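You operate a simulated robot arm through the tools that you are given. There is no shell and no other tool.

You run a simulated two-armed robot. Do the job below in one go: nothing can be reset, and whatever is moved stays where it is left.

Task
Show the loose copper electrode sharp at 30x on the grey microscope's screen.
Fine: it stands between the two microscopes; lamp on 3. Set down upright: copper electrode.

Only the result counts: the job must be done as asked and must still hold three seconds after the hand-in. Knocking over, shifting, dropping, spilling or breaking anything else fails it.

Robot
Two 7-joint arms with fingered hands on one trunk that stands fixed in place. Base frame: the origin is at the foot of the trunk, x ahead of it, y to its left, z up. Readings come in m, degrees, newtons and seconds.
The left shoulder is at [0.034, 0.173, 1.355], the right one opposite. With the tool pointing down near the work surface each hand reaches from about 0.1 to 0.64 m from the base axis, measured 20 degrees to its own side. Payload 3.5 kg a hand.
The tool frame of a hand sits at the grasp point between the pads (the TCP): z along the fingers, y along the line on which they close. The tips reach 0.03 m beyond it. Largest opening 0.104 m; the body of the gripper starts 0.035 m behind the TCP. The gripper is a hand of 3 fingers: y runs from the thumb to the fingers, the wrist lies at [-0.015, -0.104, -0.178] in the tool frame, and closing takes about 1.5 s.
Orientation is told as [roll, pitch, yaw] about the base's x, y, z axes, in that order, counted from this pose: with the fingers straight down and the wrist toward the robot, the tool's x, y and z point along [0, 1, 0], [1, 0, 0] and [0, 0, -1] of the base frame.

Tools
- The arms move only by the tool move_arm. It takes "left_deltas", "right_deltas" or both (then of equal length, played together; a hand with none holds still); each is a list that holds one entry, the list of rows, each a list of 6 numbers: the shift along the tool's x, y, z in units of 20 mm (1.0 is 20 mm), then the turn, a rotation vector about the tool's x, y, z in units of 5 degrees (1.0 is 5 degrees). In form: [[[dx, dy, dz, rx, ry, rz], ...]]. A call has 1 to 20 rows; each row shifts and turns the commanded pose from where the row before left it, along the tool's axes as they then stand. "left_fingers" and "right_fingers" are, for a hand that has rows, the closure, from 0 (fully open) to 1 (shut), set as the call begins (left out, the last holds). A call with a number of a shift or a turn outside -1 to 1 is refused whole. Each row takes 0.2 s and may step no farther than 0.05 m and 8.6 degrees from the row before; otherwise, or with a gripper value out of range, the whole call is refused. A pose out of reach is approached as far as the arm can. The call stops where the force on the tool passes 40 N (or 10 N more than at its start, if that is more) or the arm is blocked; 0.2 s more then pass. The fingers move at their own pace (about 0.072 m/s each) and stop on an object; they squeeze with about 26 N. The grip force told is the motor's: it shows also when the fingers shut on nothing. Time passes only in rows, and 0.2 s behind the last, so rows that do not move let the fingers close. It gives the time, the measured TCP pose, the force on the tool (base axes), the opening and the grip force at its end, in the units of the frame above (readings bear some noise), with the torque about the TCP (base axes, N m) and any sound that the robot's microphone picked up, and new pictures: "show" is both (left out), scene, wrist or none (wrist: the cameras of the hands that moved).
- Cameras (640 x 400 px; columns grow to the right, rows downward): "scene" is now at [0.0985, -0.0554, 1.5285]; the picture's right is [-0.61, -0.79, 0.00], its down [-0.45, 0.34, -0.83] and it looks along [0.65, -0.50, -0.56] (base axes); focal length 214 px, centre (320, 200). "left" rides on the left gripper at [-0.064, -0.094, -0.117] in its tool frame; the picture's right is [-0.72, -0.33, 0.61], its down [0.64, -0.65, 0.40] and it looks along [0.27, 0.68, 0.68] (tool axes); focal length 238 px, centre (320, 200). "right" rides on the right gripper at [0.064, -0.094, -0.117] in its tool frame; the picture's right is [-0.72, 0.33, -0.61], its down [-0.64, -0.65, 0.40] and it looks along [-0.27, 0.68, 0.68] (tool axes); focal length 238 px, centre (320, 200). There is no depth. A picture from a camera that has moved, and an enlarged one, comes with that camera's place and axes in the base frame and with its lens.
- move_column(by): slides the trunk up (or, below 0, down) by that many m; the arms and the scene camera ride with it, the base frame stays. It gives what a move gives, with no picture.
- move_fingers(index, middle, thumb_bend, thumb_turn, hand): sets how far each is bent, from 0 (flat) to 1 (curled in); at 0.3 the hand is open as for a grip, at 0.7 the pads meet at the TCP. One left out holds its place. A second passes; each finger stops where it meets its share of the squeeze, and holds until it gets a number again. A gripper value or a shape takes the hand back. It gives what a move gives, with no picture; readings hold the bend of each and the force on the fingers (four entries, about 0 where the hand has none), thumb and palm. thumb_turn goes from beside the hand (0) to across from the fingers (1), as for a grip.
- grasp_type(shape, hand): the hand has 3 fingers and takes this shape, open, in about a second: jaw (thumb against the fingers, like two jaws); tri (thumb and two fingers); tip (a fingertip pinch); poke (one finger out to press); point (the index stretched); flat (the hand flat); cup (the hand cupped); fist (a fist). The gripper value then closes the fingers along that shape, each until it touches; the sizes above hold for jaw. It gives what a move gives, with no picture.
- pan_tilt(pan, tilt): turns the head with the scene camera to pan (to the left, within 86 degrees either way) and tilt (down, from -29 to 69), counted from straight ahead of the robot. It gives what a move gives, and a new picture of the scene camera.
- zoom(camera, box): a new picture of the part [left, top, right, bottom] of that camera's present view, enlarged. No time passes.
- job_done(): hands the job in; it is judged then, once.

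Nothing tells you positions but the pictures and the camera data. Unless the task says otherwise, let go and move clear before handing in.

The tools are called after "Request:" as a command line: name --argument value ..., lists and objects as JSON in quotes. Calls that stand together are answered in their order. move_arm: Moves the arms, as the interface text tells. Its arguments: {"type":"object","properties":{"left_deltas":{"type":"array","items":{"type":"array","items":{"type":"array","items":{"type":"number"}}}},"left_fingers":{"type":"number"},"right_deltas":{"type":"array","items":{"type":"array","items":{"type":"array","items":{"type":"number"}}}},"right_fingers":{"type":"number"},"show":{"type":"string","enum":["both","scene","wrist","none"]}},"required":[]} The other tools are called the same way: move_column (by) slides the trunk up or down; grasp_type (shape, hand) gives the hand a shape; move_fingers (index, middle, thumb_bend, thumb_turn, hand) moves the fingers one by one; pan_tilt (pan, tilt) turns the head that bears the scene camera; zoom (camera, box) takes an enlarged picture of a part of a camera's view; job_done () hands the job in.

At the start:

```text
time: 0.0
left_ee_pos: [0.4053, -0.0584, 1.4226]
left_orientation: [0.1, 0.0, 0.0]
left_force: [0.5, -0.1, -0.2]
left_moment: [0.02, 0.0, -0.05]
left_width: 0.1036
left_gripper_force: 0.1
left_shape: jaw
left_bend: [0.3, 0.3, 0.3, 0.98]
left_finger forces: [0.0, 0.1, 0.0, 0.0, 0.0, 0.1]
right_ee_pos: [0.3723, -0.4285, 1.3936]
right_orientation: [-0.1, 0.0, 0.0]
right_force: [-0.8, 0.4, -0.3]
right_moment: [0.0, -0.03, -0.03]
right_width: 0.1038
right_gripper_force: 0.1
right_shape: jaw
right_bend: [0.3, 0.3, 0.3, 0.98]
right_finger forces: [0.0, 0.0, 0.1, 0.1, 0.0, 0.0]
trunk travel left (down, up): [-0.45, 0.304]
head pan, tilt: [-37.6, 34.3]
```

scene: 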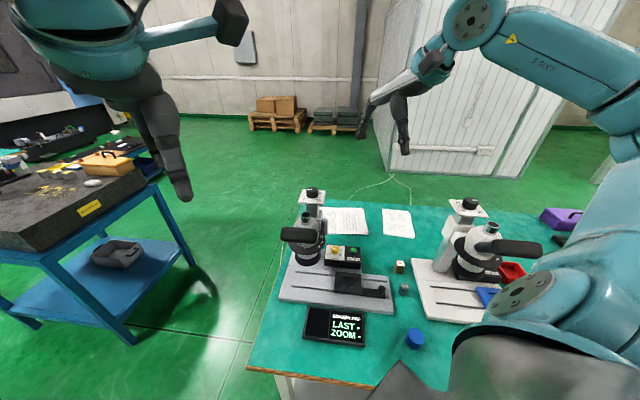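
right: 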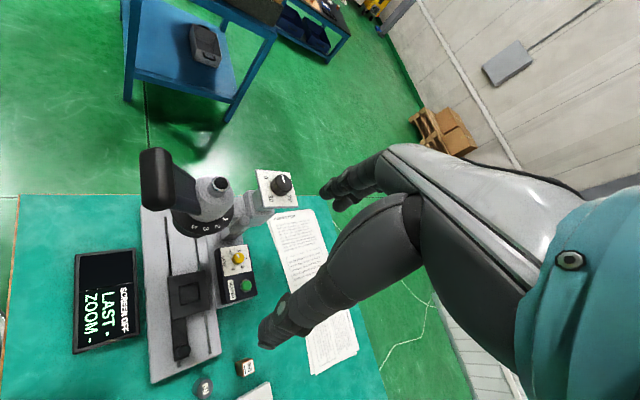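
left: 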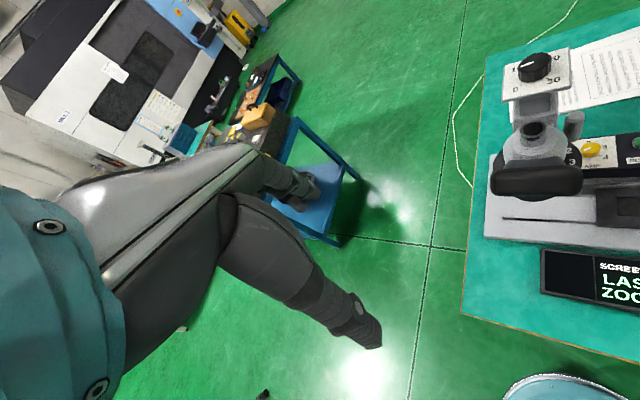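

I see a table with two microscopes: a grey one (left in the picture) with a screen reading "LAST ZOOM", and a whiter one on the right, with small pieces between them. I'll enlarge the pictures to read the details before moving.

Request:
zoom --camera "scene" --box '[260, 170, 420, 270]'

Request:
zoom --camera "scene" --box '[270, 250, 430, 350]'

Request:
zoom --camera "scene" --box '[380, 190, 540, 290]'

Request:
zoom --camera "right" --box '[40, 140, 340, 328]'

Request:
zoom --camera "right" --box '[160, 280, 320, 400]'

```text
4.00 times, centred on (340, 220) of scene
camera zoom: at [0.0985, -0.0554, 1.5285], right [-0.61, -0.79, 0.0], down [-0.45, 0.34, -0.83], along [0.65, -0.5, -0.56], focal length 858 px, centre (240, 120)
```

zoom: 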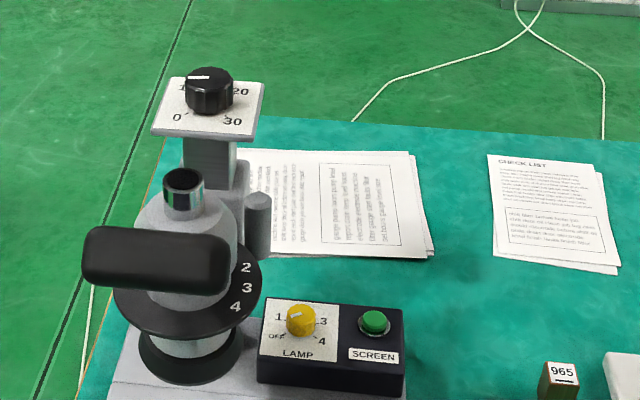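

```text
4.00 times, centred on (350, 300) of scene
camera zoom: at [0.0985, -0.0554, 1.5285], right [-0.61, -0.79, 0.0], down [-0.45, 0.34, -0.83], along [0.65, -0.5, -0.56], focal length 858 px, centre (200, -200)
```

zoom: 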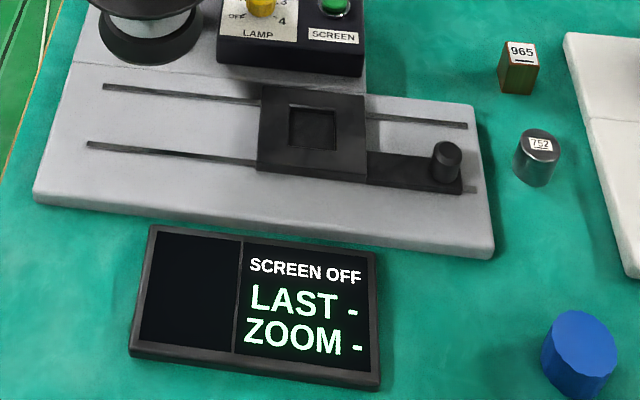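

```text
4.00 times, centred on (460, 240) of scene
camera zoom: at [0.0985, -0.0554, 1.5285], right [-0.61, -0.79, 0.0], down [-0.45, 0.34, -0.83], along [0.65, -0.5, -0.56], focal length 858 px, centre (-240, 40)
```

zoom: 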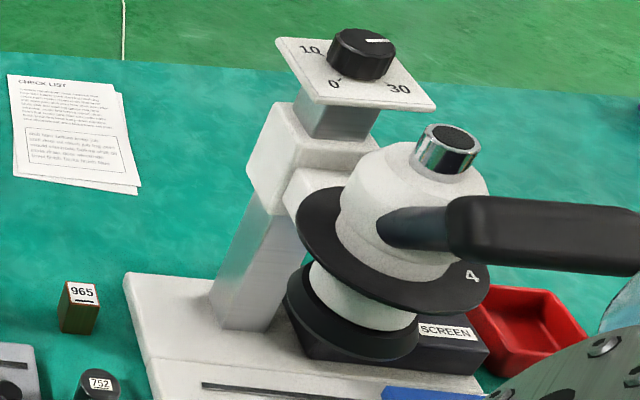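

```text
2.13 times, centred on (190, 234) of right
camera zoom: at [0.2783, -0.3645, 1.5099], right [0.33, -0.72, 0.61], down [-0.65, -0.64, -0.4], along [0.68, -0.27, -0.68], focal length 507 px, centre (597, 128)
```

zoom: 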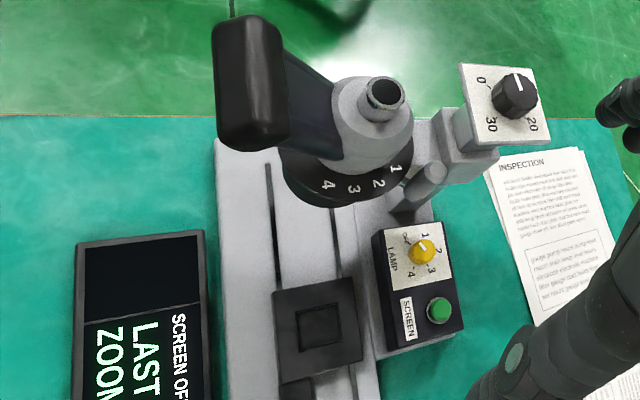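

```text
3.33 times, centred on (240, 340) of right
camera zoom: at [0.2783, -0.3645, 1.5099], right [0.33, -0.72, 0.61], down [-0.65, -0.64, -0.4], along [0.68, -0.27, -0.68], focal length 794 px, centre (587, -267)
```

zoom: 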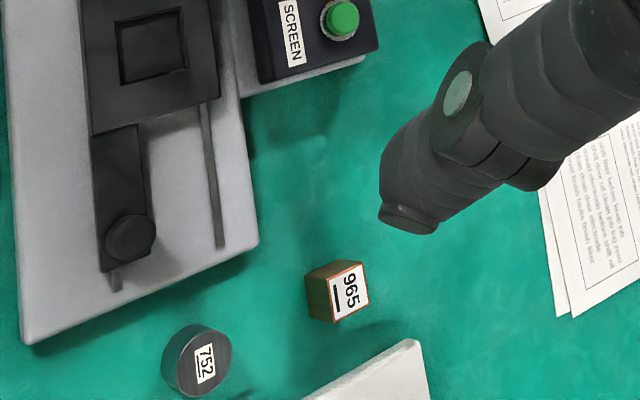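

The small pieces between the microscopes are a square block labelled 965 (coppery edges) near (0.35, -0.67) and a dark cylinder labelled 752. I'll zoom in further on these, on the dials and on the turret before deciding.

Request:
zoom --camera "right" --box '[190, 340, 270, 400]'

Request:
zoom --camera "right" --box '[130, 140, 230, 240]'

Request:
zoom --camera "right" --box '[240, 160, 310, 220]'

Request:
zoom --camera "left" --box '[470, 30, 640, 230]'

Request:
zoom --camera "scene" --box '[275, 180, 345, 280]'

Request:
pan_tilt --pan -55 --tilt 50

```text
6.67 times, centred on (230, 370) of right
camera zoom: at [0.2783, -0.3645, 1.5099], right [0.33, -0.72, 0.61], down [-0.65, -0.64, -0.4], along [0.68, -0.27, -0.68], focal length 1589 px, centre (920, -933)
```

zoom: 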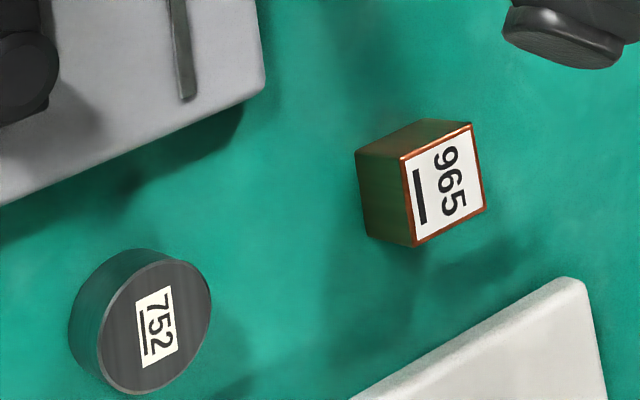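

```text
4.00 times, centred on (180, 190) of right
camera zoom: at [0.2783, -0.3645, 1.5099], right [0.33, -0.72, 0.61], down [-0.65, -0.64, -0.4], along [0.68, -0.27, -0.68], focal length 953 px, centre (880, 240)
```

zoom: 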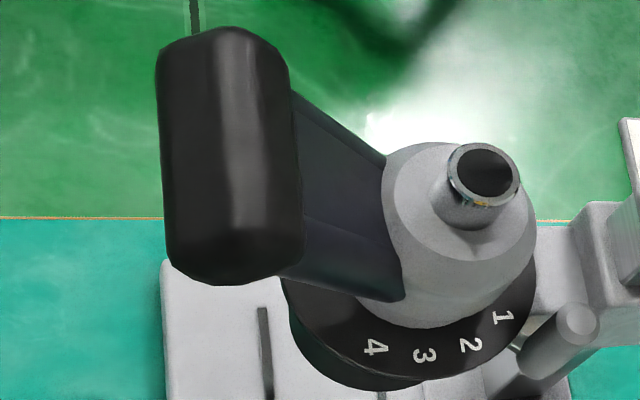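

```text
6.67 times, centred on (275, 190) of right
camera zoom: at [0.2783, -0.3645, 1.5099], right [0.33, -0.72, 0.61], down [-0.65, -0.64, -0.4], along [0.68, -0.27, -0.68], focal length 1589 px, centre (620, 267)
```

zoom: 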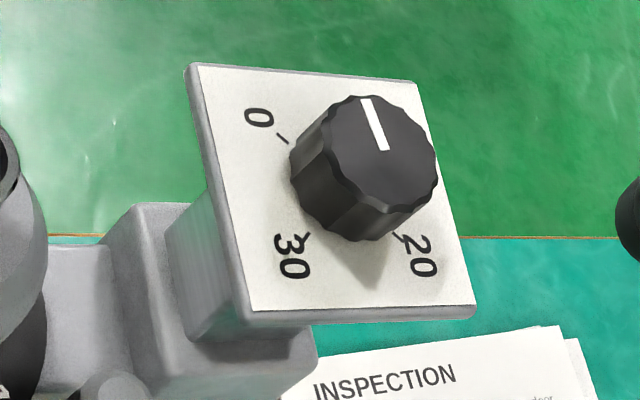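

```text
2.00 times, centred on (555, 130) of left
camera zoom: at [0.3107, -0.121, 1.5395], right [-0.33, -0.72, -0.61], down [-0.65, 0.64, -0.4], along [0.68, 0.27, -0.68], focal length 477 px, centre (-150, 340)
```

zoom: 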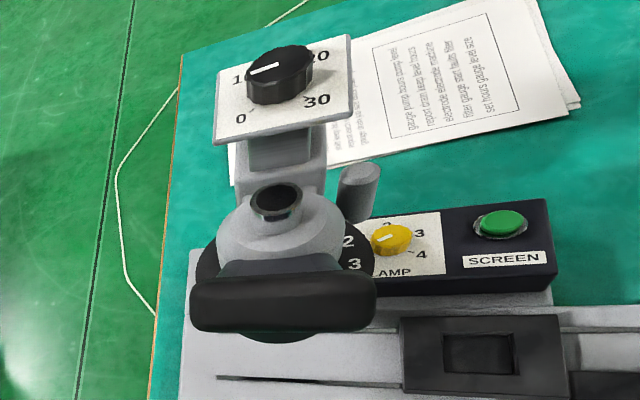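

```text
4.00 times, centred on (310, 230) of scene
camera zoom: at [0.0985, -0.0554, 1.5285], right [-0.61, -0.79, 0.0], down [-0.45, 0.34, -0.83], along [0.65, -0.5, -0.56], focal length 858 px, centre (360, 80)
```

zoom: 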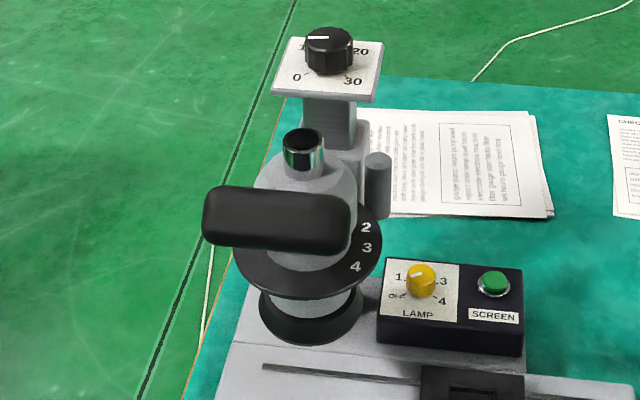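

```text
time: 0.8
left_ee_pos: [0.4043, -0.0585, 1.4219]
left_orientation: [0.0, 0.0, 0.0]
left_force: [0.2, 0.6, -0.1]
left_moment: [0.01, 0.02, 0.02]
left_width: 0.1039
left_gripper_force: 0.0
left_shape: jaw
left_bend: [0.3, 0.3, 0.3, 0.98]
left_finger forces: [0.1, 0.1, 0.0, 0.0, 0.1, 0.0]
right_ee_pos: [0.3721, -0.4271, 1.393]
right_orientation: [0.0, 0.0, 0.0]
right_force: [0.2, 0.1, -0.6]
right_moment: [-0.04, 0.0, -0.01]
right_width: 0.1037
right_gripper_force: 0.1
right_shape: jaw
right_bend: [0.3, 0.3, 0.3, 0.98]
right_finger forces: [0.0, 0.0, 0.0, 0.0, 0.0, 0.0]
trunk travel left (down, up): [-0.45, 0.304]
head pan, tilt: [-55.0, 50.0]
camera scene: at [0.0727, -0.0644, 1.5058], right [-0.82, -0.57, 0.0], down [-0.44, 0.63, -0.64], along [0.37, -0.53, -0.77], focal length 214 px, centre (320, 200)
```

scene: 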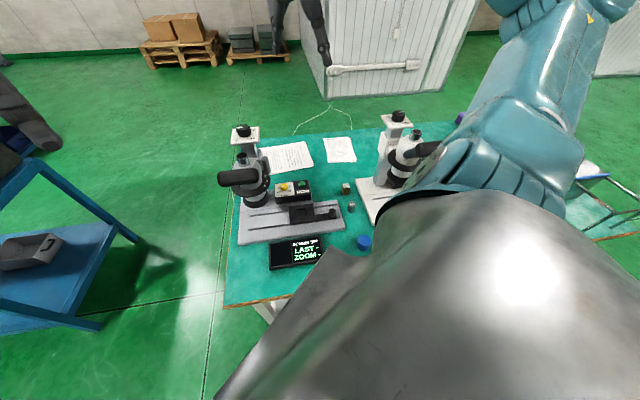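

The block 965 with copper rim is the electrode; the grey microscope has a top dial (0–30), a disc with 1–4 and a handle, a lamp knob and a green SCREEN button. I'll read the papers and look at the heads of both microscopes closely.

Request:
zoom --camera "right" --box '[260, 200, 370, 290]'

Request:
zoom --camera "scene" --box '[250, 120, 370, 195]'

Request:
zoom --camera "scene" --box '[210, 115, 310, 215]'

Request:
zoom --camera "scene" --box '[340, 100, 460, 250]'

Request:
zoom --camera "scene" --box '[220, 170, 400, 300]'

```text
4.44 times, centred on (315, 245) of right
camera zoom: at [0.2784, -0.3645, 1.5099], right [0.33, -0.72, 0.61], down [-0.65, -0.64, -0.4], along [0.68, -0.27, -0.68], focal length 1059 px, centre (342, 0)
```

zoom: 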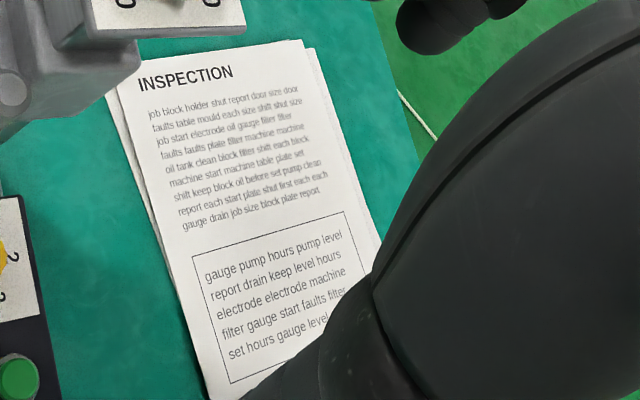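

```text
5.33 times, centred on (310, 158) of scene
camera zoom: at [0.0727, -0.0644, 1.5058], right [-0.82, -0.57, 0.0], down [-0.44, 0.63, -0.64], along [0.37, -0.53, -0.77], focal length 1144 px, centre (373, 427)
```

zoom: 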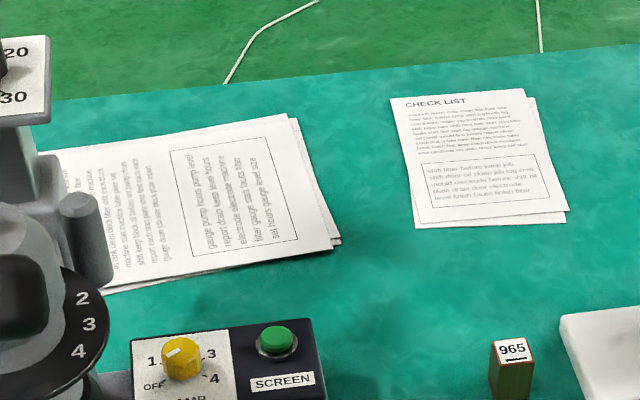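

```text
4.00 times, centred on (260, 165) of scene
camera zoom: at [0.0727, -0.0644, 1.5058], right [-0.82, -0.57, 0.0], down [-0.44, 0.63, -0.64], along [0.37, -0.53, -0.77], focal length 858 px, centre (560, 340)
```

zoom: 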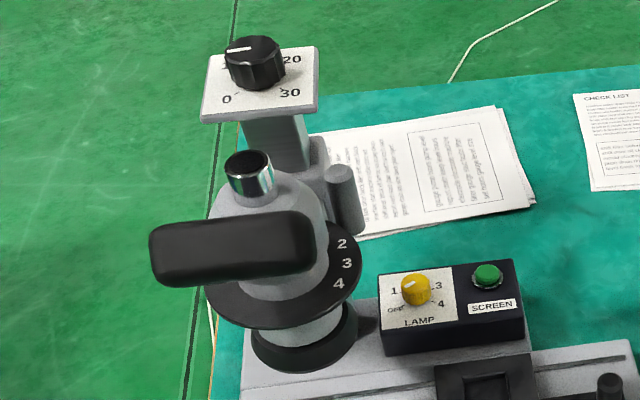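

```text
2.67 times, centred on (400, 175) of scene
camera zoom: at [0.0727, -0.0644, 1.5058], right [-0.82, -0.57, 0.0], down [-0.44, 0.63, -0.64], along [0.37, -0.53, -0.77], focal length 572 px, centre (107, 267)
```

zoom: 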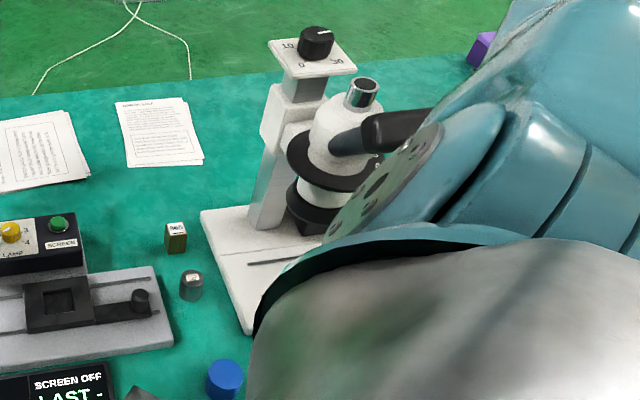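

```text
3.08 times, centred on (310, 235) of scene
camera zoom: at [0.0727, -0.0644, 1.5058], right [-0.82, -0.57, 0.0], down [-0.44, 0.63, -0.64], along [0.37, -0.53, -0.77], focal length 660 px, centre (351, 92)
```

zoom: 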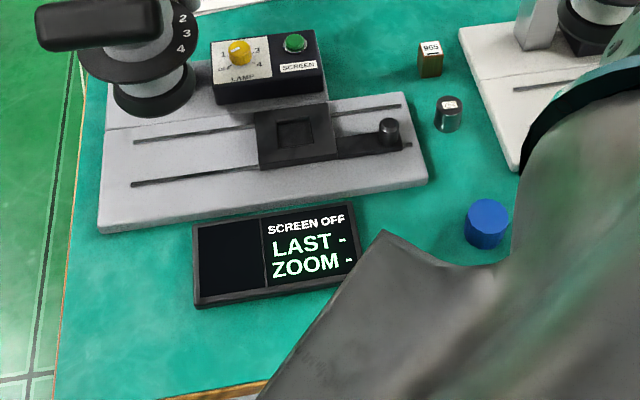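

The papers hold only filler text. Next I'll bring the left hand down beside the grey microscope's front to look at its head, disc and stage from close by.

Request:
move_arm --left_deltas '[[[-0.9, -0.2, 0, 0, 0, 0], [-0.9, -0.2, 0, 0, 0, 0], [0, 0, 1, 0, 0, 1], [0, 0, 1, 0, 0, 1], [0, 0, 1, 0, 0, 1], [0, 0, 1, 0, 0, 1], [0, 0, 1, 0, 0, 1], [0, 0, 1, 0, 0, 1], [0, 0, 1, 0, 0, 1], [0, 0, 1, 0, 0, 1], [0, 0, 1, 0, 0, 1], [0, 0, 1, 0, 0, 1], [0, 0, 1, 0, 0, 1], [0, 0, 1, 0, 0, 1], [0, 0, 0.5, 0, 0, 1]]]' --show "both"

```text
time: 4.0
left_ee_pos: [0.3982, -0.0944, 1.1715]
left_orientation: [0.0, 0.0, -65.1]
left_force: [-0.5, -0.4, -0.8]
left_moment: [-0.01, -0.03, 0.02]
left_width: 0.1039
left_gripper_force: 0.1
left_shape: jaw
left_bend: [0.3, 0.3, 0.3, 0.98]
left_finger forces: [0.0, 0.1, 0.1, 0.1, 0.0, 0.0]
right_ee_pos: [0.3725, -0.4279, 1.3936]
right_orientation: [0.0, 0.0, 0.0]
right_force: [-0.1, 0.1, 0.2]
right_moment: [0.02, 0.02, 0.01]
right_width: 0.1037
right_gripper_force: 0.0
right_shape: jaw
right_bend: [0.3, 0.3, 0.3, 0.98]
right_finger forces: [0.0, 0.0, 0.0, 0.1, 0.1, 0.0]
trunk travel left (down, up): [-0.45, 0.304]
head pan, tilt: [-55.0, 50.0]
camera scene: at [0.0727, -0.0645, 1.5057], right [-0.82, -0.57, 0.0], down [-0.44, 0.63, -0.64], along [0.37, -0.53, -0.77], focal length 214 px, centre (320, 200)
camera left: at [0.2993, -0.0347, 1.2892], right [-0.79, -0.01, -0.61], down [0.31, 0.86, -0.4], along [0.53, -0.51, -0.68], focal length 238 px, centre (320, 200)
```

scene: 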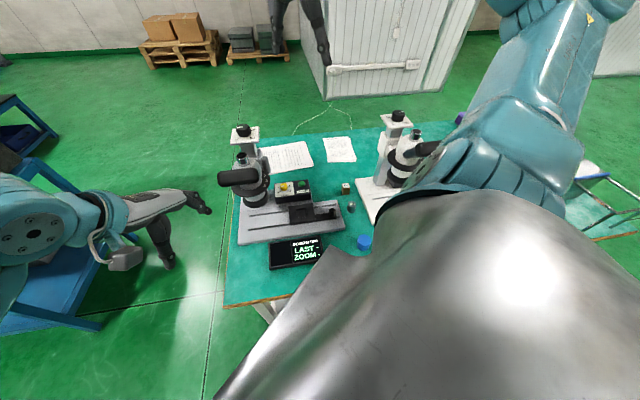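
left: 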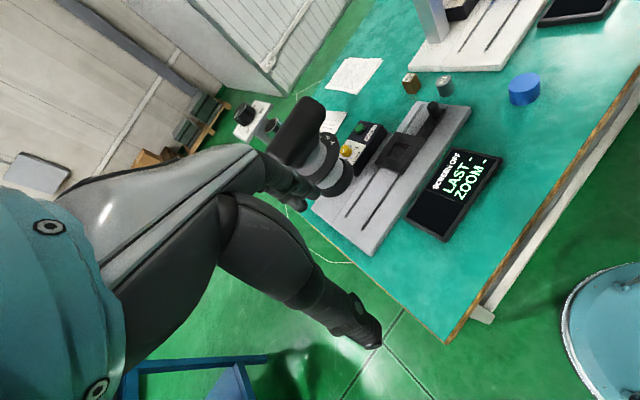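

Request:
zoom --camera "left" --box '[220, 80, 380, 210]'

Request:
zoom --camera "left" --box '[340, 80, 540, 240]'

Request:
zoom --camera "left" --box '[400, 0, 640, 120]'

```text
3.08 times, centred on (300, 145) of left
camera zoom: at [0.2993, -0.0347, 1.2892], right [-0.79, -0.01, -0.61], down [0.31, 0.86, -0.4], along [0.53, -0.51, -0.68], focal length 733 px, centre (382, 369)
```

zoom: 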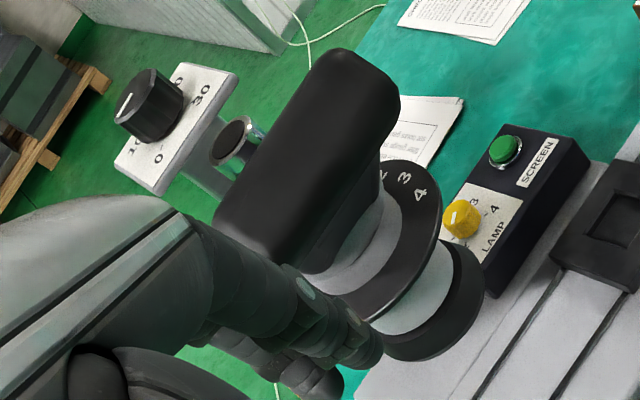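

```text
2.50 times, centred on (440, 160) of left
camera zoom: at [0.2993, -0.0347, 1.2892], right [-0.79, -0.01, -0.61], down [0.31, 0.86, -0.4], along [0.53, -0.51, -0.68], focal length 596 px, centre (20, 300)
```

zoom: 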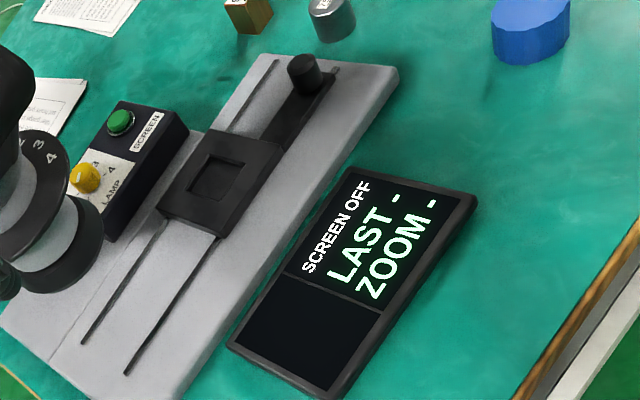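

```text
2.67 times, centred on (520, 60) of left
camera zoom: at [0.2993, -0.0347, 1.2892], right [-0.79, -0.01, -0.61], down [0.31, 0.86, -0.4], along [0.53, -0.51, -0.68], focal length 636 px, centre (-213, 573)
```

zoom: 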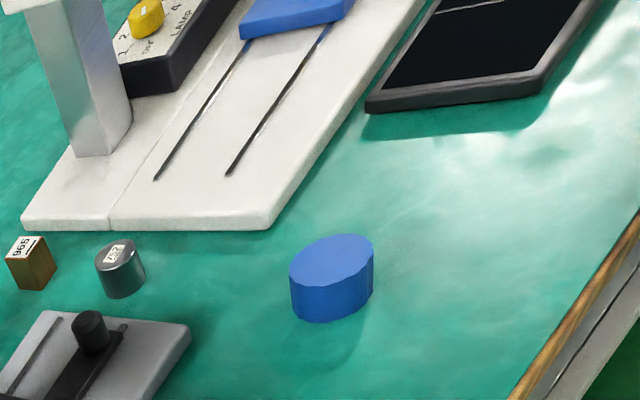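

I take the table and both microscope bases as turned 45°, with the electrode (about 28 mm square) near (0.35, -0.65). Lowering the trunk will give better reach and a second viewpoint for measuring heights.

Request:
move_column --by -0.15

Request:
pan_tilt --pan -50 --tilt 40

```text
time: 5.8
left_ee_pos: [0.3974, -0.0945, 1.0228]
left_orientation: [0.0, 0.1, -65.0]
left_force: [0.6, -0.7, -0.7]
left_moment: [0.0, 0.0, -0.03]
left_width: 0.1038
left_gripper_force: 0.1
left_shape: jaw
left_bend: [0.3, 0.3, 0.3, 0.98]
left_finger forces: [0.0, 0.1, 0.1, 0.1, 0.0, 0.1]
right_ee_pos: [0.3731, -0.4277, 1.2432]
right_orientation: [0.0, 0.1, 0.0]
right_force: [-0.1, 0.5, -0.4]
right_moment: [0.01, -0.01, -0.02]
right_width: 0.1037
right_gripper_force: 0.2
right_shape: jaw
right_bend: [0.3, 0.3, 0.3, 0.98]
right_finger forces: [0.0, 0.0, 0.0, 0.1, 0.0, 0.0]
trunk travel left (down, up): [-0.3, 0.454]
head pan, tilt: [-55.0, 50.0]
```

```text
time: 6.5
left_ee_pos: [0.3971, -0.0933, 1.0224]
left_orientation: [0.0, 0.0, -65.0]
left_force: [-0.7, -0.3, 0.5]
left_moment: [0.02, -0.02, -0.02]
left_width: 0.1036
left_gripper_force: 0.1
left_shape: jaw
left_bend: [0.3, 0.3, 0.3, 0.98]
left_finger forces: [0.0, 0.0, 0.1, 0.1, 0.0, 0.0]
right_ee_pos: [0.3718, -0.4277, 1.2429]
right_orientation: [0.0, 0.0, 0.0]
right_force: [-0.2, 0.7, 0.2]
right_moment: [0.02, -0.02, -0.03]
right_width: 0.1039
right_gripper_force: 0.1
right_shape: jaw
right_bend: [0.3, 0.3, 0.3, 0.98]
right_finger forces: [0.0, 0.0, 0.0, 0.0, 0.0, 0.0]
trunk travel left (down, up): [-0.3, 0.454]
head pan, tilt: [-50.0, 40.0]
camera scene: at [0.124, -0.0665, 1.3683], right [-0.77, -0.64, 0.0], down [-0.41, 0.49, -0.77], along [0.49, -0.59, -0.64], focal length 214 px, centre (320, 200)
```

scene: 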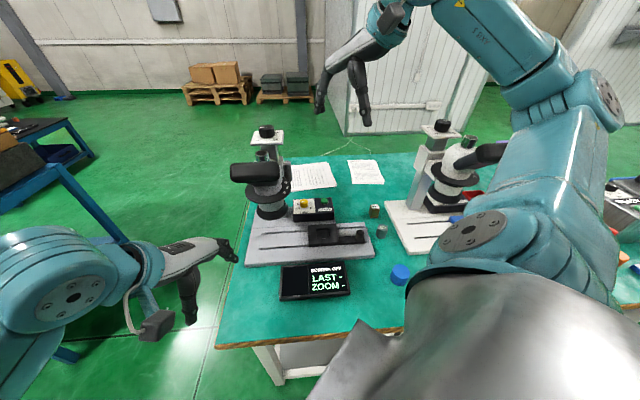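

Request:
zoom --camera "scene" --box '[230, 190, 390, 290]'

Request:
zoom --camera "scene" --box '[220, 110, 380, 210]'

Request:
zoom --camera "scene" --box '[350, 110, 510, 260]'

Request:
zoom --camera "right" --box '[40, 100, 340, 400]'

```text
4.00 times, centred on (310, 240) of scene
camera zoom: at [0.124, -0.0665, 1.3683], right [-0.77, -0.64, 0.0], down [-0.41, 0.49, -0.77], along [0.49, -0.59, -0.64], focal length 858 px, centre (360, 40)
```

zoom: 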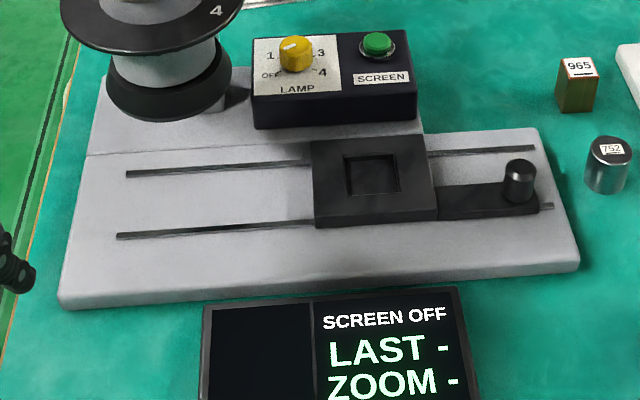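

```text
4.00 times, centred on (300, 160) of scene
camera zoom: at [0.124, -0.0665, 1.3683], right [-0.77, -0.64, 0.0], down [-0.41, 0.49, -0.77], along [0.49, -0.59, -0.64], focal length 858 px, centre (400, 360)
```

zoom: 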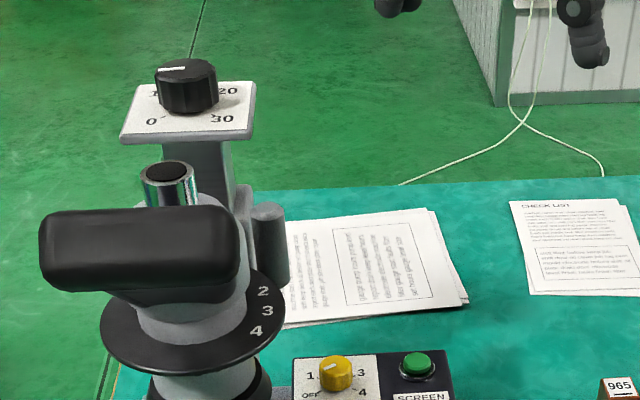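

```text
2.67 times, centred on (430, 185) of scene
camera zoom: at [0.124, -0.0665, 1.3683], right [-0.77, -0.64, 0.0], down [-0.41, 0.49, -0.77], along [0.49, -0.59, -0.64], focal length 572 px, centre (27, 240)
```

zoom: 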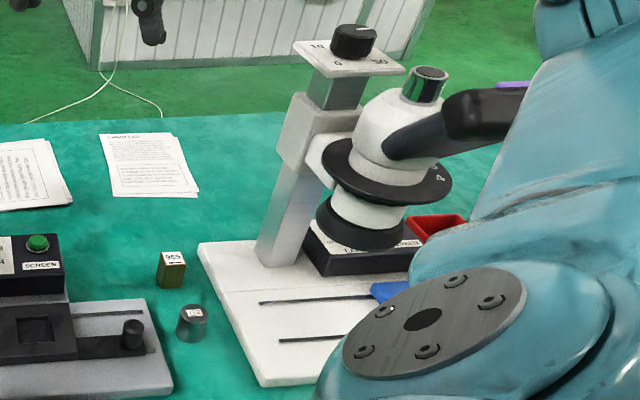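

```text
1.33 times, centred on (190, 250) of right
camera zoom: at [0.2784, -0.3646, 1.3599], right [0.33, -0.72, 0.61], down [-0.65, -0.64, -0.4], along [0.68, -0.27, -0.68], focal length 318 px, centre (493, 133)
```

zoom: 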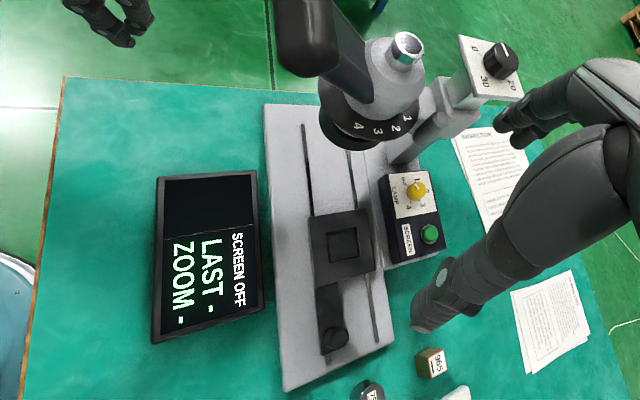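

Request:
zoom --camera "right" --box '[150, 90, 250, 190]'

Request:
zoom --camera "right" --box '[200, 160, 270, 220]'

Request:
zoom --camera "scene" --box '[240, 140, 300, 230]'

Request:
zoom --camera "left" --box '[200, 0, 440, 180]'

```text
4.00 times, centred on (200, 140) of right
camera zoom: at [0.2784, -0.3646, 1.3599], right [0.33, -0.72, 0.61], down [-0.65, -0.64, -0.4], along [0.68, -0.27, -0.68], focal length 953 px, centre (800, 440)
```

zoom: 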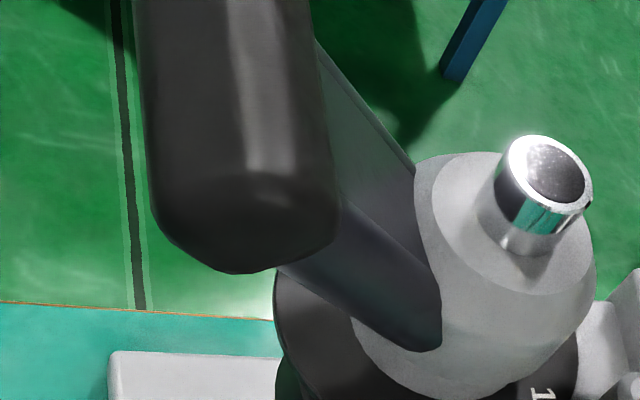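

```text
6.67 times, centred on (235, 190) of right
camera zoom: at [0.2784, -0.3646, 1.3599], right [0.33, -0.72, 0.61], down [-0.65, -0.64, -0.4], along [0.68, -0.27, -0.68], focal length 1589 px, centre (887, 267)
```

zoom: 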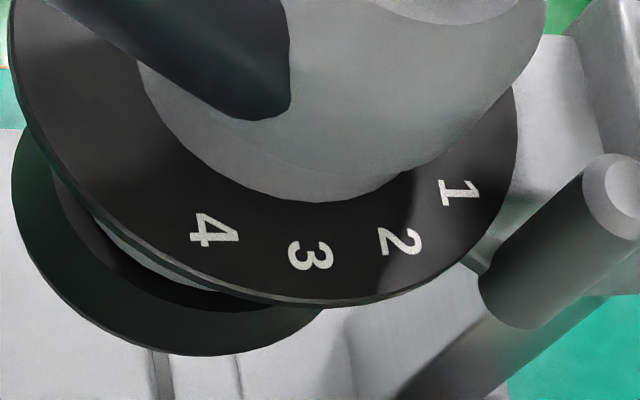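

```text
4.44 times, centred on (270, 185) of scene
camera zoom: at [0.124, -0.0665, 1.3683], right [-0.77, -0.64, 0.0], down [-0.41, 0.49, -0.77], along [0.49, -0.59, -0.64], focal length 953 px, centre (542, 267)
```

zoom: 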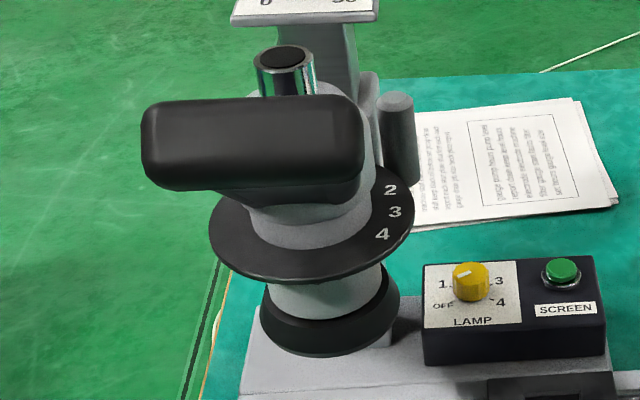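

```text
2.22 times, centred on (320, 90) of left
camera zoom: at [0.2991, -0.0348, 1.1395], right [-0.79, -0.01, -0.61], down [0.3, 0.86, -0.4], along [0.53, -0.51, -0.68], focal length 530 px, centre (320, 444)
```

zoom: 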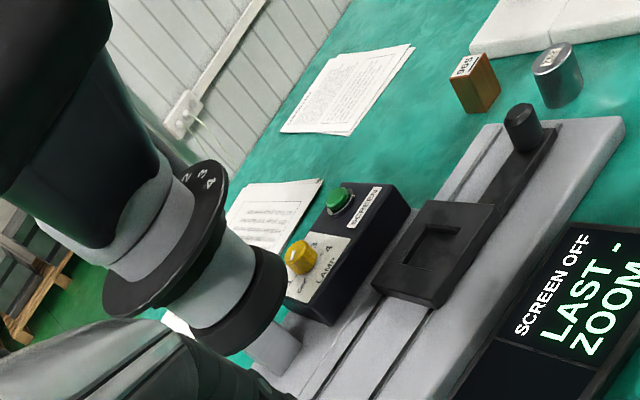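

Everything is set at 45°: the block's faces and the stage rails both run along (±0.71, ±0.71). I'll raise the trunk a little so the right arm clears the white microscope's hood, then bring the right hand above the electrode with the fingers turned 45°.

Request:
move_column --by 0.08

Request:
move_arm --right_deltas '[[[-0.92, -0.17, 0, 0, 0, 0], [-0.92, -0.17, 0, 0, 0, 0], [-0.92, -0.17, 0, 0, 0, 0], [-0.92, -0.17, 0, 0, 0, 0], [-0.92, -0.17, 0, 0, 0, 0], [-0.92, -0.17, 0, 0, 0, 0], [-0.92, -0.17, 0, 0, 0, 0], [-0.92, -0.17, 0, 0, 0, 0], [-0.92, -0.17, 0, 0, 0, 0], [-0.92, -0.17, 0, 0, 0, 0], [-0.92, -0.17, 0, 0, 0, 0], [0, 0, 0, 0, 0, 1], [0, 0, 0, 0, 0, 1], [0, 0, 0, 0, 0, 1], [0, 0, 0, 0, 0, 1], [0, 0, 0, 0, 0, 1], [0, 0, 0, 0, 0, 1], [0, 0, 0, 0, 0, 1], [0, 0, 0, 0, 0, 1], [0, 0, 0, 0, 0, 1]]]'

```text
time: 7.6
left_ee_pos: [0.3979, -0.0939, 1.1024]
left_orientation: [-0.1, 0.0, -64.9]
left_force: [0.2, -0.2, 0.6]
left_moment: [0.02, 0.0, -0.04]
left_width: 0.1036
left_gripper_force: 0.0
left_shape: jaw
left_bend: [0.3, 0.3, 0.3, 0.98]
left_finger forces: [0.0, 0.1, 0.0, 0.0, 0.0, 0.1]
right_ee_pos: [0.3723, -0.4288, 1.3234]
right_orientation: [-0.1, 0.0, 0.0]
right_force: [-0.2, -0.1, 0.0]
right_moment: [0.01, 0.01, 0.0]
right_width: 0.1037
right_gripper_force: 0.0
right_shape: jaw
right_bend: [0.3, 0.3, 0.3, 0.98]
right_finger forces: [0.0, 0.1, 0.0, 0.1, 0.0, 0.0]
trunk travel left (down, up): [-0.38, 0.374]
head pan, tilt: [-50.0, 40.0]
```

```text
time: 11.8
left_ee_pos: [0.3973, -0.0934, 1.102]
left_orientation: [0.0, 0.1, -65.1]
left_force: [0.3, -0.6, 0.3]
left_moment: [-0.02, -0.03, -0.03]
left_width: 0.1035
left_gripper_force: 0.0
left_shape: jaw
left_bend: [0.3, 0.3, 0.3, 0.98]
left_finger forces: [0.1, 0.1, 0.0, 0.0, 0.0, 0.0]
right_ee_pos: [0.3551, -0.5193, 1.324]
right_orientation: [0.0, 0.1, -45.1]
right_force: [-0.3, 0.1, 0.0]
right_moment: [0.02, -0.02, -0.03]
right_width: 0.104
right_gripper_force: 0.1
right_shape: jaw
right_bend: [0.3, 0.3, 0.3, 0.98]
right_finger forces: [0.0, 0.0, 0.0, 0.0, 0.1, 0.0]
right hand out of reach, approached as far as the arm can: row 6, 7, 8, 9, 10, 11
trunk travel left (down, up): [-0.38, 0.374]
head pan, tilt: [-50.0, 40.0]
camera scene: at [0.0988, -0.0665, 1.4494], right [-0.77, -0.64, 0.0], down [-0.41, 0.49, -0.77], along [0.49, -0.59, -0.64], focal length 214 px, centre (320, 200)
camera right: at [0.3346, -0.4082, 1.4399], right [-0.28, -0.74, 0.61], down [-0.91, 0.01, -0.4], along [0.29, -0.67, -0.68], focal length 238 px, centre (320, 200)
```

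scene: 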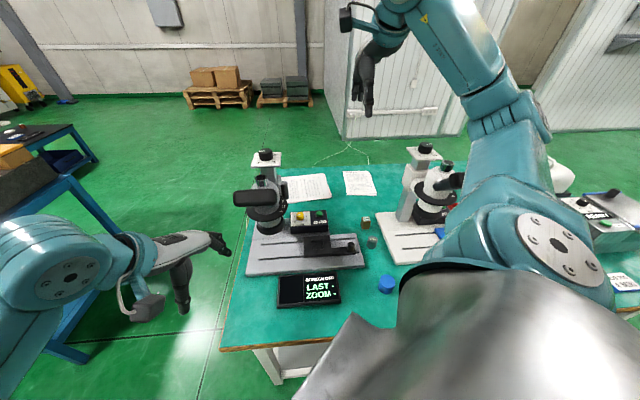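
right: 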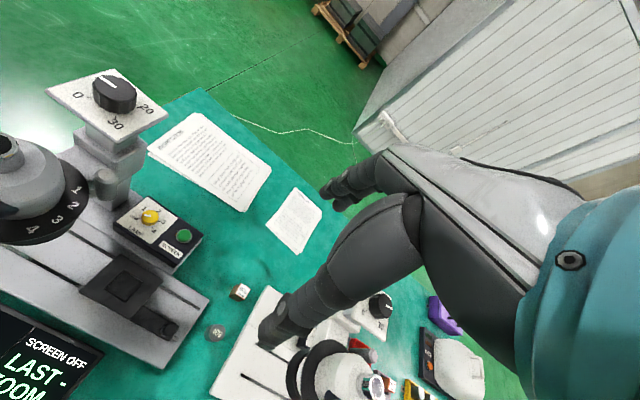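

The arm can't reach that far at this height, so the hand stopped at (0.355, -0.519, 1.324). I'll descend while moving toward the electrode.

Request:
move_arm --right_deltas '[[[0, 0, 1, 0, 0, 0], [0, 0, 1, 0, 0, 0], [0, 0, 1, 0, 0, 0], [0, 0, 1, 0, 0, 0], [0, 0, 1, 0, 0, 0], [-0.46, 0.389, 1, 0, 0, 0], [-0.46, 0.389, 1, 0, 0, 0], [-0.46, 0.389, 1, 0, 0, 0], [-0.46, 0.389, 1, 0, 0, 0], [-0.46, 0.389, 1, 0, 0, 0], [-0.46, 0.389, 0, 0, 0, 0], [-0.46, 0.389, 0, 0, 0, 0], [-0.46, 0.389, 0, 0, 0, 0], [-0.46, 0.389, 0, 0, 0, 0], [-0.46, 0.389, 0, 0, 0, 0]]]'

```text
time: 15.0
left_ee_pos: [0.3984, -0.0927, 1.103]
left_orientation: [-0.1, 0.0, -65.0]
left_force: [-0.5, -0.5, -0.7]
left_moment: [0.02, 0.0, 0.03]
left_width: 0.1036
left_gripper_force: 0.1
left_shape: jaw
left_bend: [0.3, 0.3, 0.3, 0.98]
left_finger forces: [0.1, 0.1, 0.0, 0.1, 0.0, 0.0]
right_ee_pos: [0.3438, -0.641, 1.1241]
right_orientation: [0.0, 0.0, -45.0]
right_force: [-0.2, 1.2, 0.2]
right_moment: [0.01, 0.0, -0.04]
right_width: 0.1038
right_gripper_force: 0.0
right_shape: jaw
right_bend: [0.3, 0.3, 0.3, 0.98]
right_finger forces: [0.0, 0.1, 0.1, 0.0, 0.1, 0.0]
trunk travel left (down, up): [-0.38, 0.374]
head pan, tilt: [-50.0, 40.0]
camera scene: at [0.0986, -0.0666, 1.4494], right [-0.77, -0.64, 0.0], down [-0.41, 0.49, -0.77], along [0.49, -0.59, -0.64], focal length 214 px, centre (320, 200)
camera right: at [0.3238, -0.5288, 1.2398], right [-0.28, -0.74, 0.61], down [-0.91, 0.01, -0.4], along [0.29, -0.67, -0.68], focal length 238 px, centre (320, 200)
```

scene: 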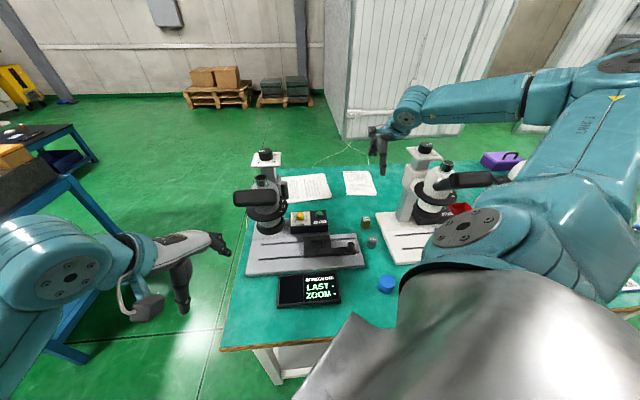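
right: 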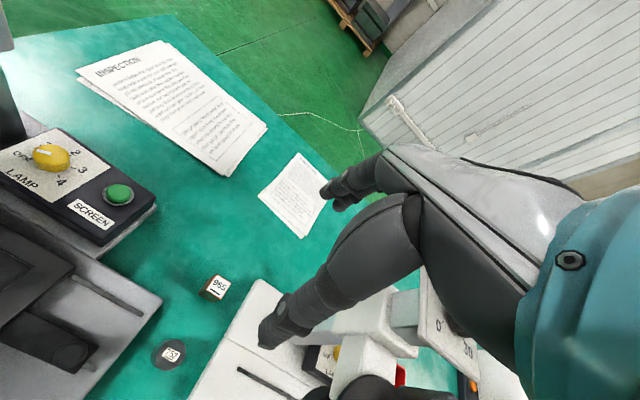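

Request:
zoom --camera "scene" --box '[350, 70, 550, 270]'

Request:
zoom --camera "right" --box '[130, 240, 330, 400]'

Request:
pan_tilt --pan -80 --tilt 40

```text
2.00 times, centred on (450, 170) of scene
camera zoom: at [0.0986, -0.0666, 1.4494], right [-0.77, -0.64, 0.0], down [-0.41, 0.49, -0.77], along [0.49, -0.59, -0.64], focal length 429 px, centre (60, 260)
```

zoom: 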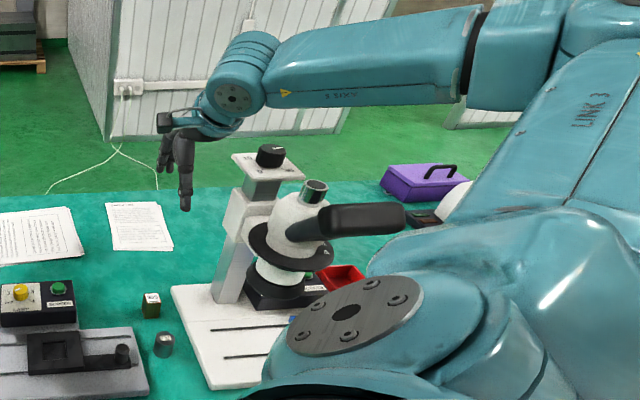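

```text
2.50 times, centred on (230, 320) of right
camera zoom: at [0.3238, -0.5288, 1.2398], right [-0.28, -0.74, 0.61], down [-0.91, 0.01, -0.4], along [0.29, -0.67, -0.68], focal length 596 px, centre (545, -100)
```

zoom: 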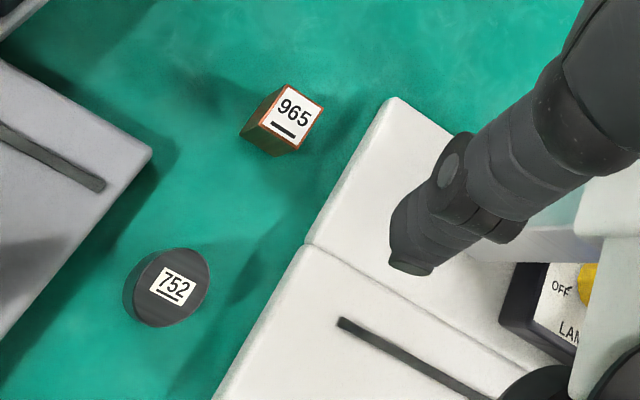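

```text
time: 16.0
left_ee_pos: [0.3972, -0.0934, 1.1022]
left_orientation: [0.0, 0.0, -64.9]
left_force: [-0.1, -0.8, -0.5]
left_moment: [0.0, 0.01, -0.02]
left_width: 0.1037
left_gripper_force: 0.1
left_shape: jaw
left_bend: [0.3, 0.3, 0.3, 0.98]
left_finger forces: [0.0, 0.0, 0.0, 0.0, 0.0, 0.1]
right_ee_pos: [0.3455, -0.6414, 1.1238]
right_orientation: [0.0, 0.1, -44.9]
right_force: [-1.0, 0.5, 0.5]
right_moment: [-0.02, -0.02, 0.03]
right_width: 0.1036
right_gripper_force: 0.1
right_shape: jaw
right_bend: [0.3, 0.3, 0.3, 0.98]
right_finger forces: [0.1, 0.1, 0.1, 0.1, 0.1, 0.0]
trunk travel left (down, up): [-0.38, 0.374]
head pan, tilt: [-80.0, 40.0]
camera scene: at [0.0588, -0.0851, 1.4494], right [-0.98, -0.17, 0.0], down [-0.11, 0.63, -0.77], along [0.13, -0.75, -0.64], focal length 214 px, centre (320, 200)
```

scene: 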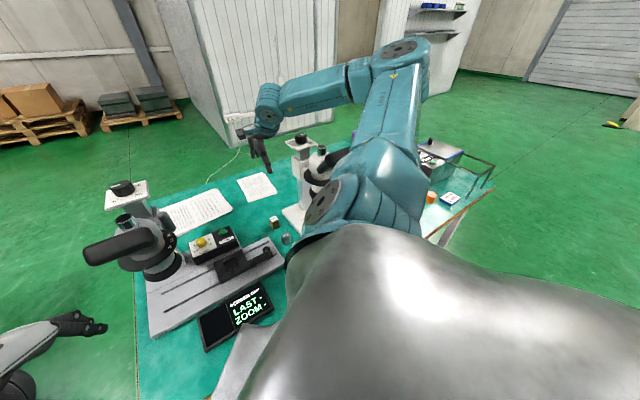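

The forearm will come near the white microscope's hood if it bends while descending, so I'll raise the trunk slightly to keep the arm straighter and higher. Then I'll go down in two stages toward the electrode, now estimated at (0.355, -0.661).

Request:
move_column --by 0.06

Request:
move_arm --right_deltas '[[[-0.03, 0.09, 1, 0, 0, 0], [-0.03, 0.09, 1, 0, 0, 0], [-0.03, 0.09, 1, 0, 0, 0], [-0.03, 0.09, 1, 0, 0, 0], [-0.03, 0.09, 1, 0, 0, 0], [-0.03, 0.09, 1, 0, 0, 0], [-0.03, 0.09, 1, 0, 0, 0]]]'

```text
time: 17.0
left_ee_pos: [0.3991, -0.0941, 1.1616]
left_orientation: [0.0, 0.0, -65.0]
left_force: [0.5, 0.6, -0.8]
left_moment: [0.01, -0.01, 0.0]
left_width: 0.1035
left_gripper_force: 0.0
left_shape: jaw
left_bend: [0.3, 0.3, 0.3, 0.98]
left_finger forces: [0.0, 0.0, 0.0, 0.1, 0.1, 0.0]
right_ee_pos: [0.3446, -0.6401, 1.1838]
right_orientation: [0.0, 0.0, -45.0]
right_force: [0.1, 0.3, -0.5]
right_moment: [-0.01, 0.01, -0.02]
right_width: 0.1037
right_gripper_force: 0.0
right_shape: jaw
right_bend: [0.3, 0.3, 0.3, 0.98]
right_finger forces: [0.1, 0.1, 0.0, 0.0, 0.0, 0.0]
trunk travel left (down, up): [-0.44, 0.314]
head pan, tilt: [-80.0, 40.0]
```

```text
time: 18.6
left_ee_pos: [0.398, -0.0942, 1.1624]
left_orientation: [0.0, 0.0, -65.0]
left_force: [-1.0, 0.5, 0.3]
left_moment: [0.01, 0.01, 0.02]
left_width: 0.1035
left_gripper_force: 0.1
left_shape: jaw
left_bend: [0.3, 0.3, 0.3, 0.98]
left_finger forces: [0.0, 0.0, 0.0, 0.0, 0.0, 0.1]
right_ee_pos: [0.3521, -0.6524, 1.0426]
right_orientation: [0.0, -0.1, -45.0]
right_force: [-0.3, 0.0, 0.5]
right_moment: [-0.02, -0.05, 0.0]
right_width: 0.1038
right_gripper_force: 0.1
right_shape: jaw
right_bend: [0.3, 0.3, 0.3, 0.98]
right_finger forces: [0.0, 0.0, 0.0, 0.0, 0.0, 0.0]
trunk travel left (down, up): [-0.44, 0.314]
head pan, tilt: [-80.0, 40.0]
camera scene: at [0.0452, -0.0854, 1.5098], right [-0.98, -0.17, 0.0], down [-0.11, 0.63, -0.77], along [0.13, -0.75, -0.64], focal length 214 px, centre (320, 200)
camera right: at [0.3307, -0.541, 1.1592], right [-0.28, -0.74, 0.61], down [-0.91, 0.01, -0.4], along [0.29, -0.67, -0.68], focal length 238 px, centre (320, 200)
```

scene: 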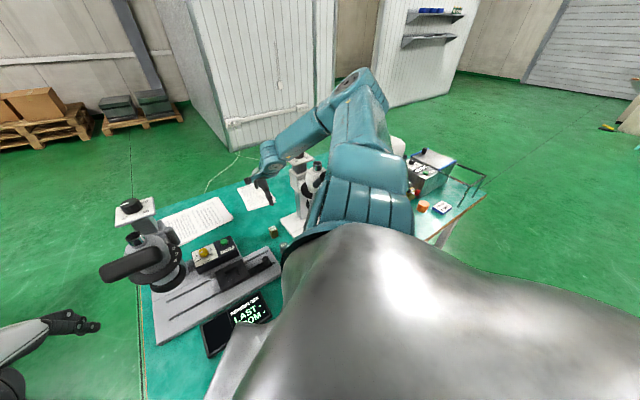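
right: 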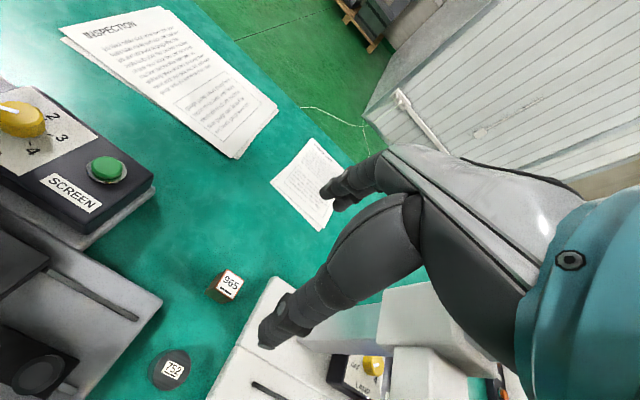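

Request:
zoom --camera "right" --box '[130, 240, 330, 400]'

Request:
zoom --camera "scene" --box '[230, 60, 400, 260]'

```text
2.50 times, centred on (230, 320) of right
camera zoom: at [0.3307, -0.541, 1.1592], right [-0.28, -0.74, 0.61], down [-0.91, 0.01, -0.4], along [0.29, -0.67, -0.68], focal length 596 px, centre (545, -100)
```

zoom: 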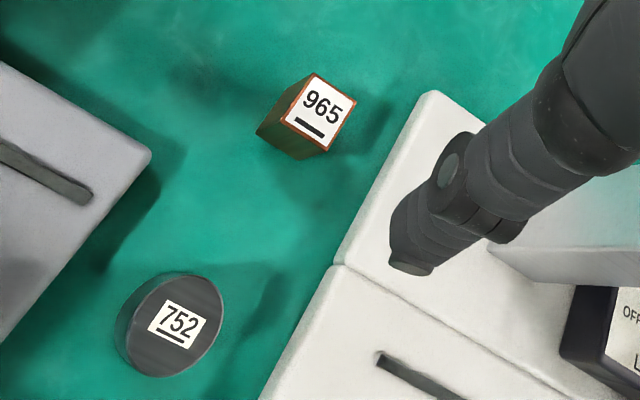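

```text
2.00 times, centred on (315, 160) of scene
camera zoom: at [0.0452, -0.0854, 1.5098], right [-0.98, -0.17, 0.0], down [-0.11, 0.63, -0.77], along [0.13, -0.75, -0.64], focal length 429 px, centre (330, 280)
```

zoom: 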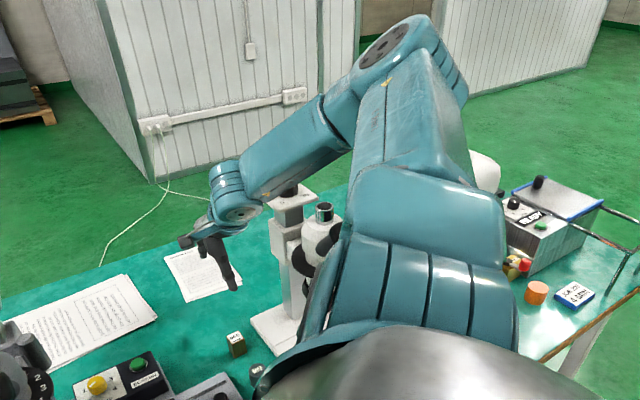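

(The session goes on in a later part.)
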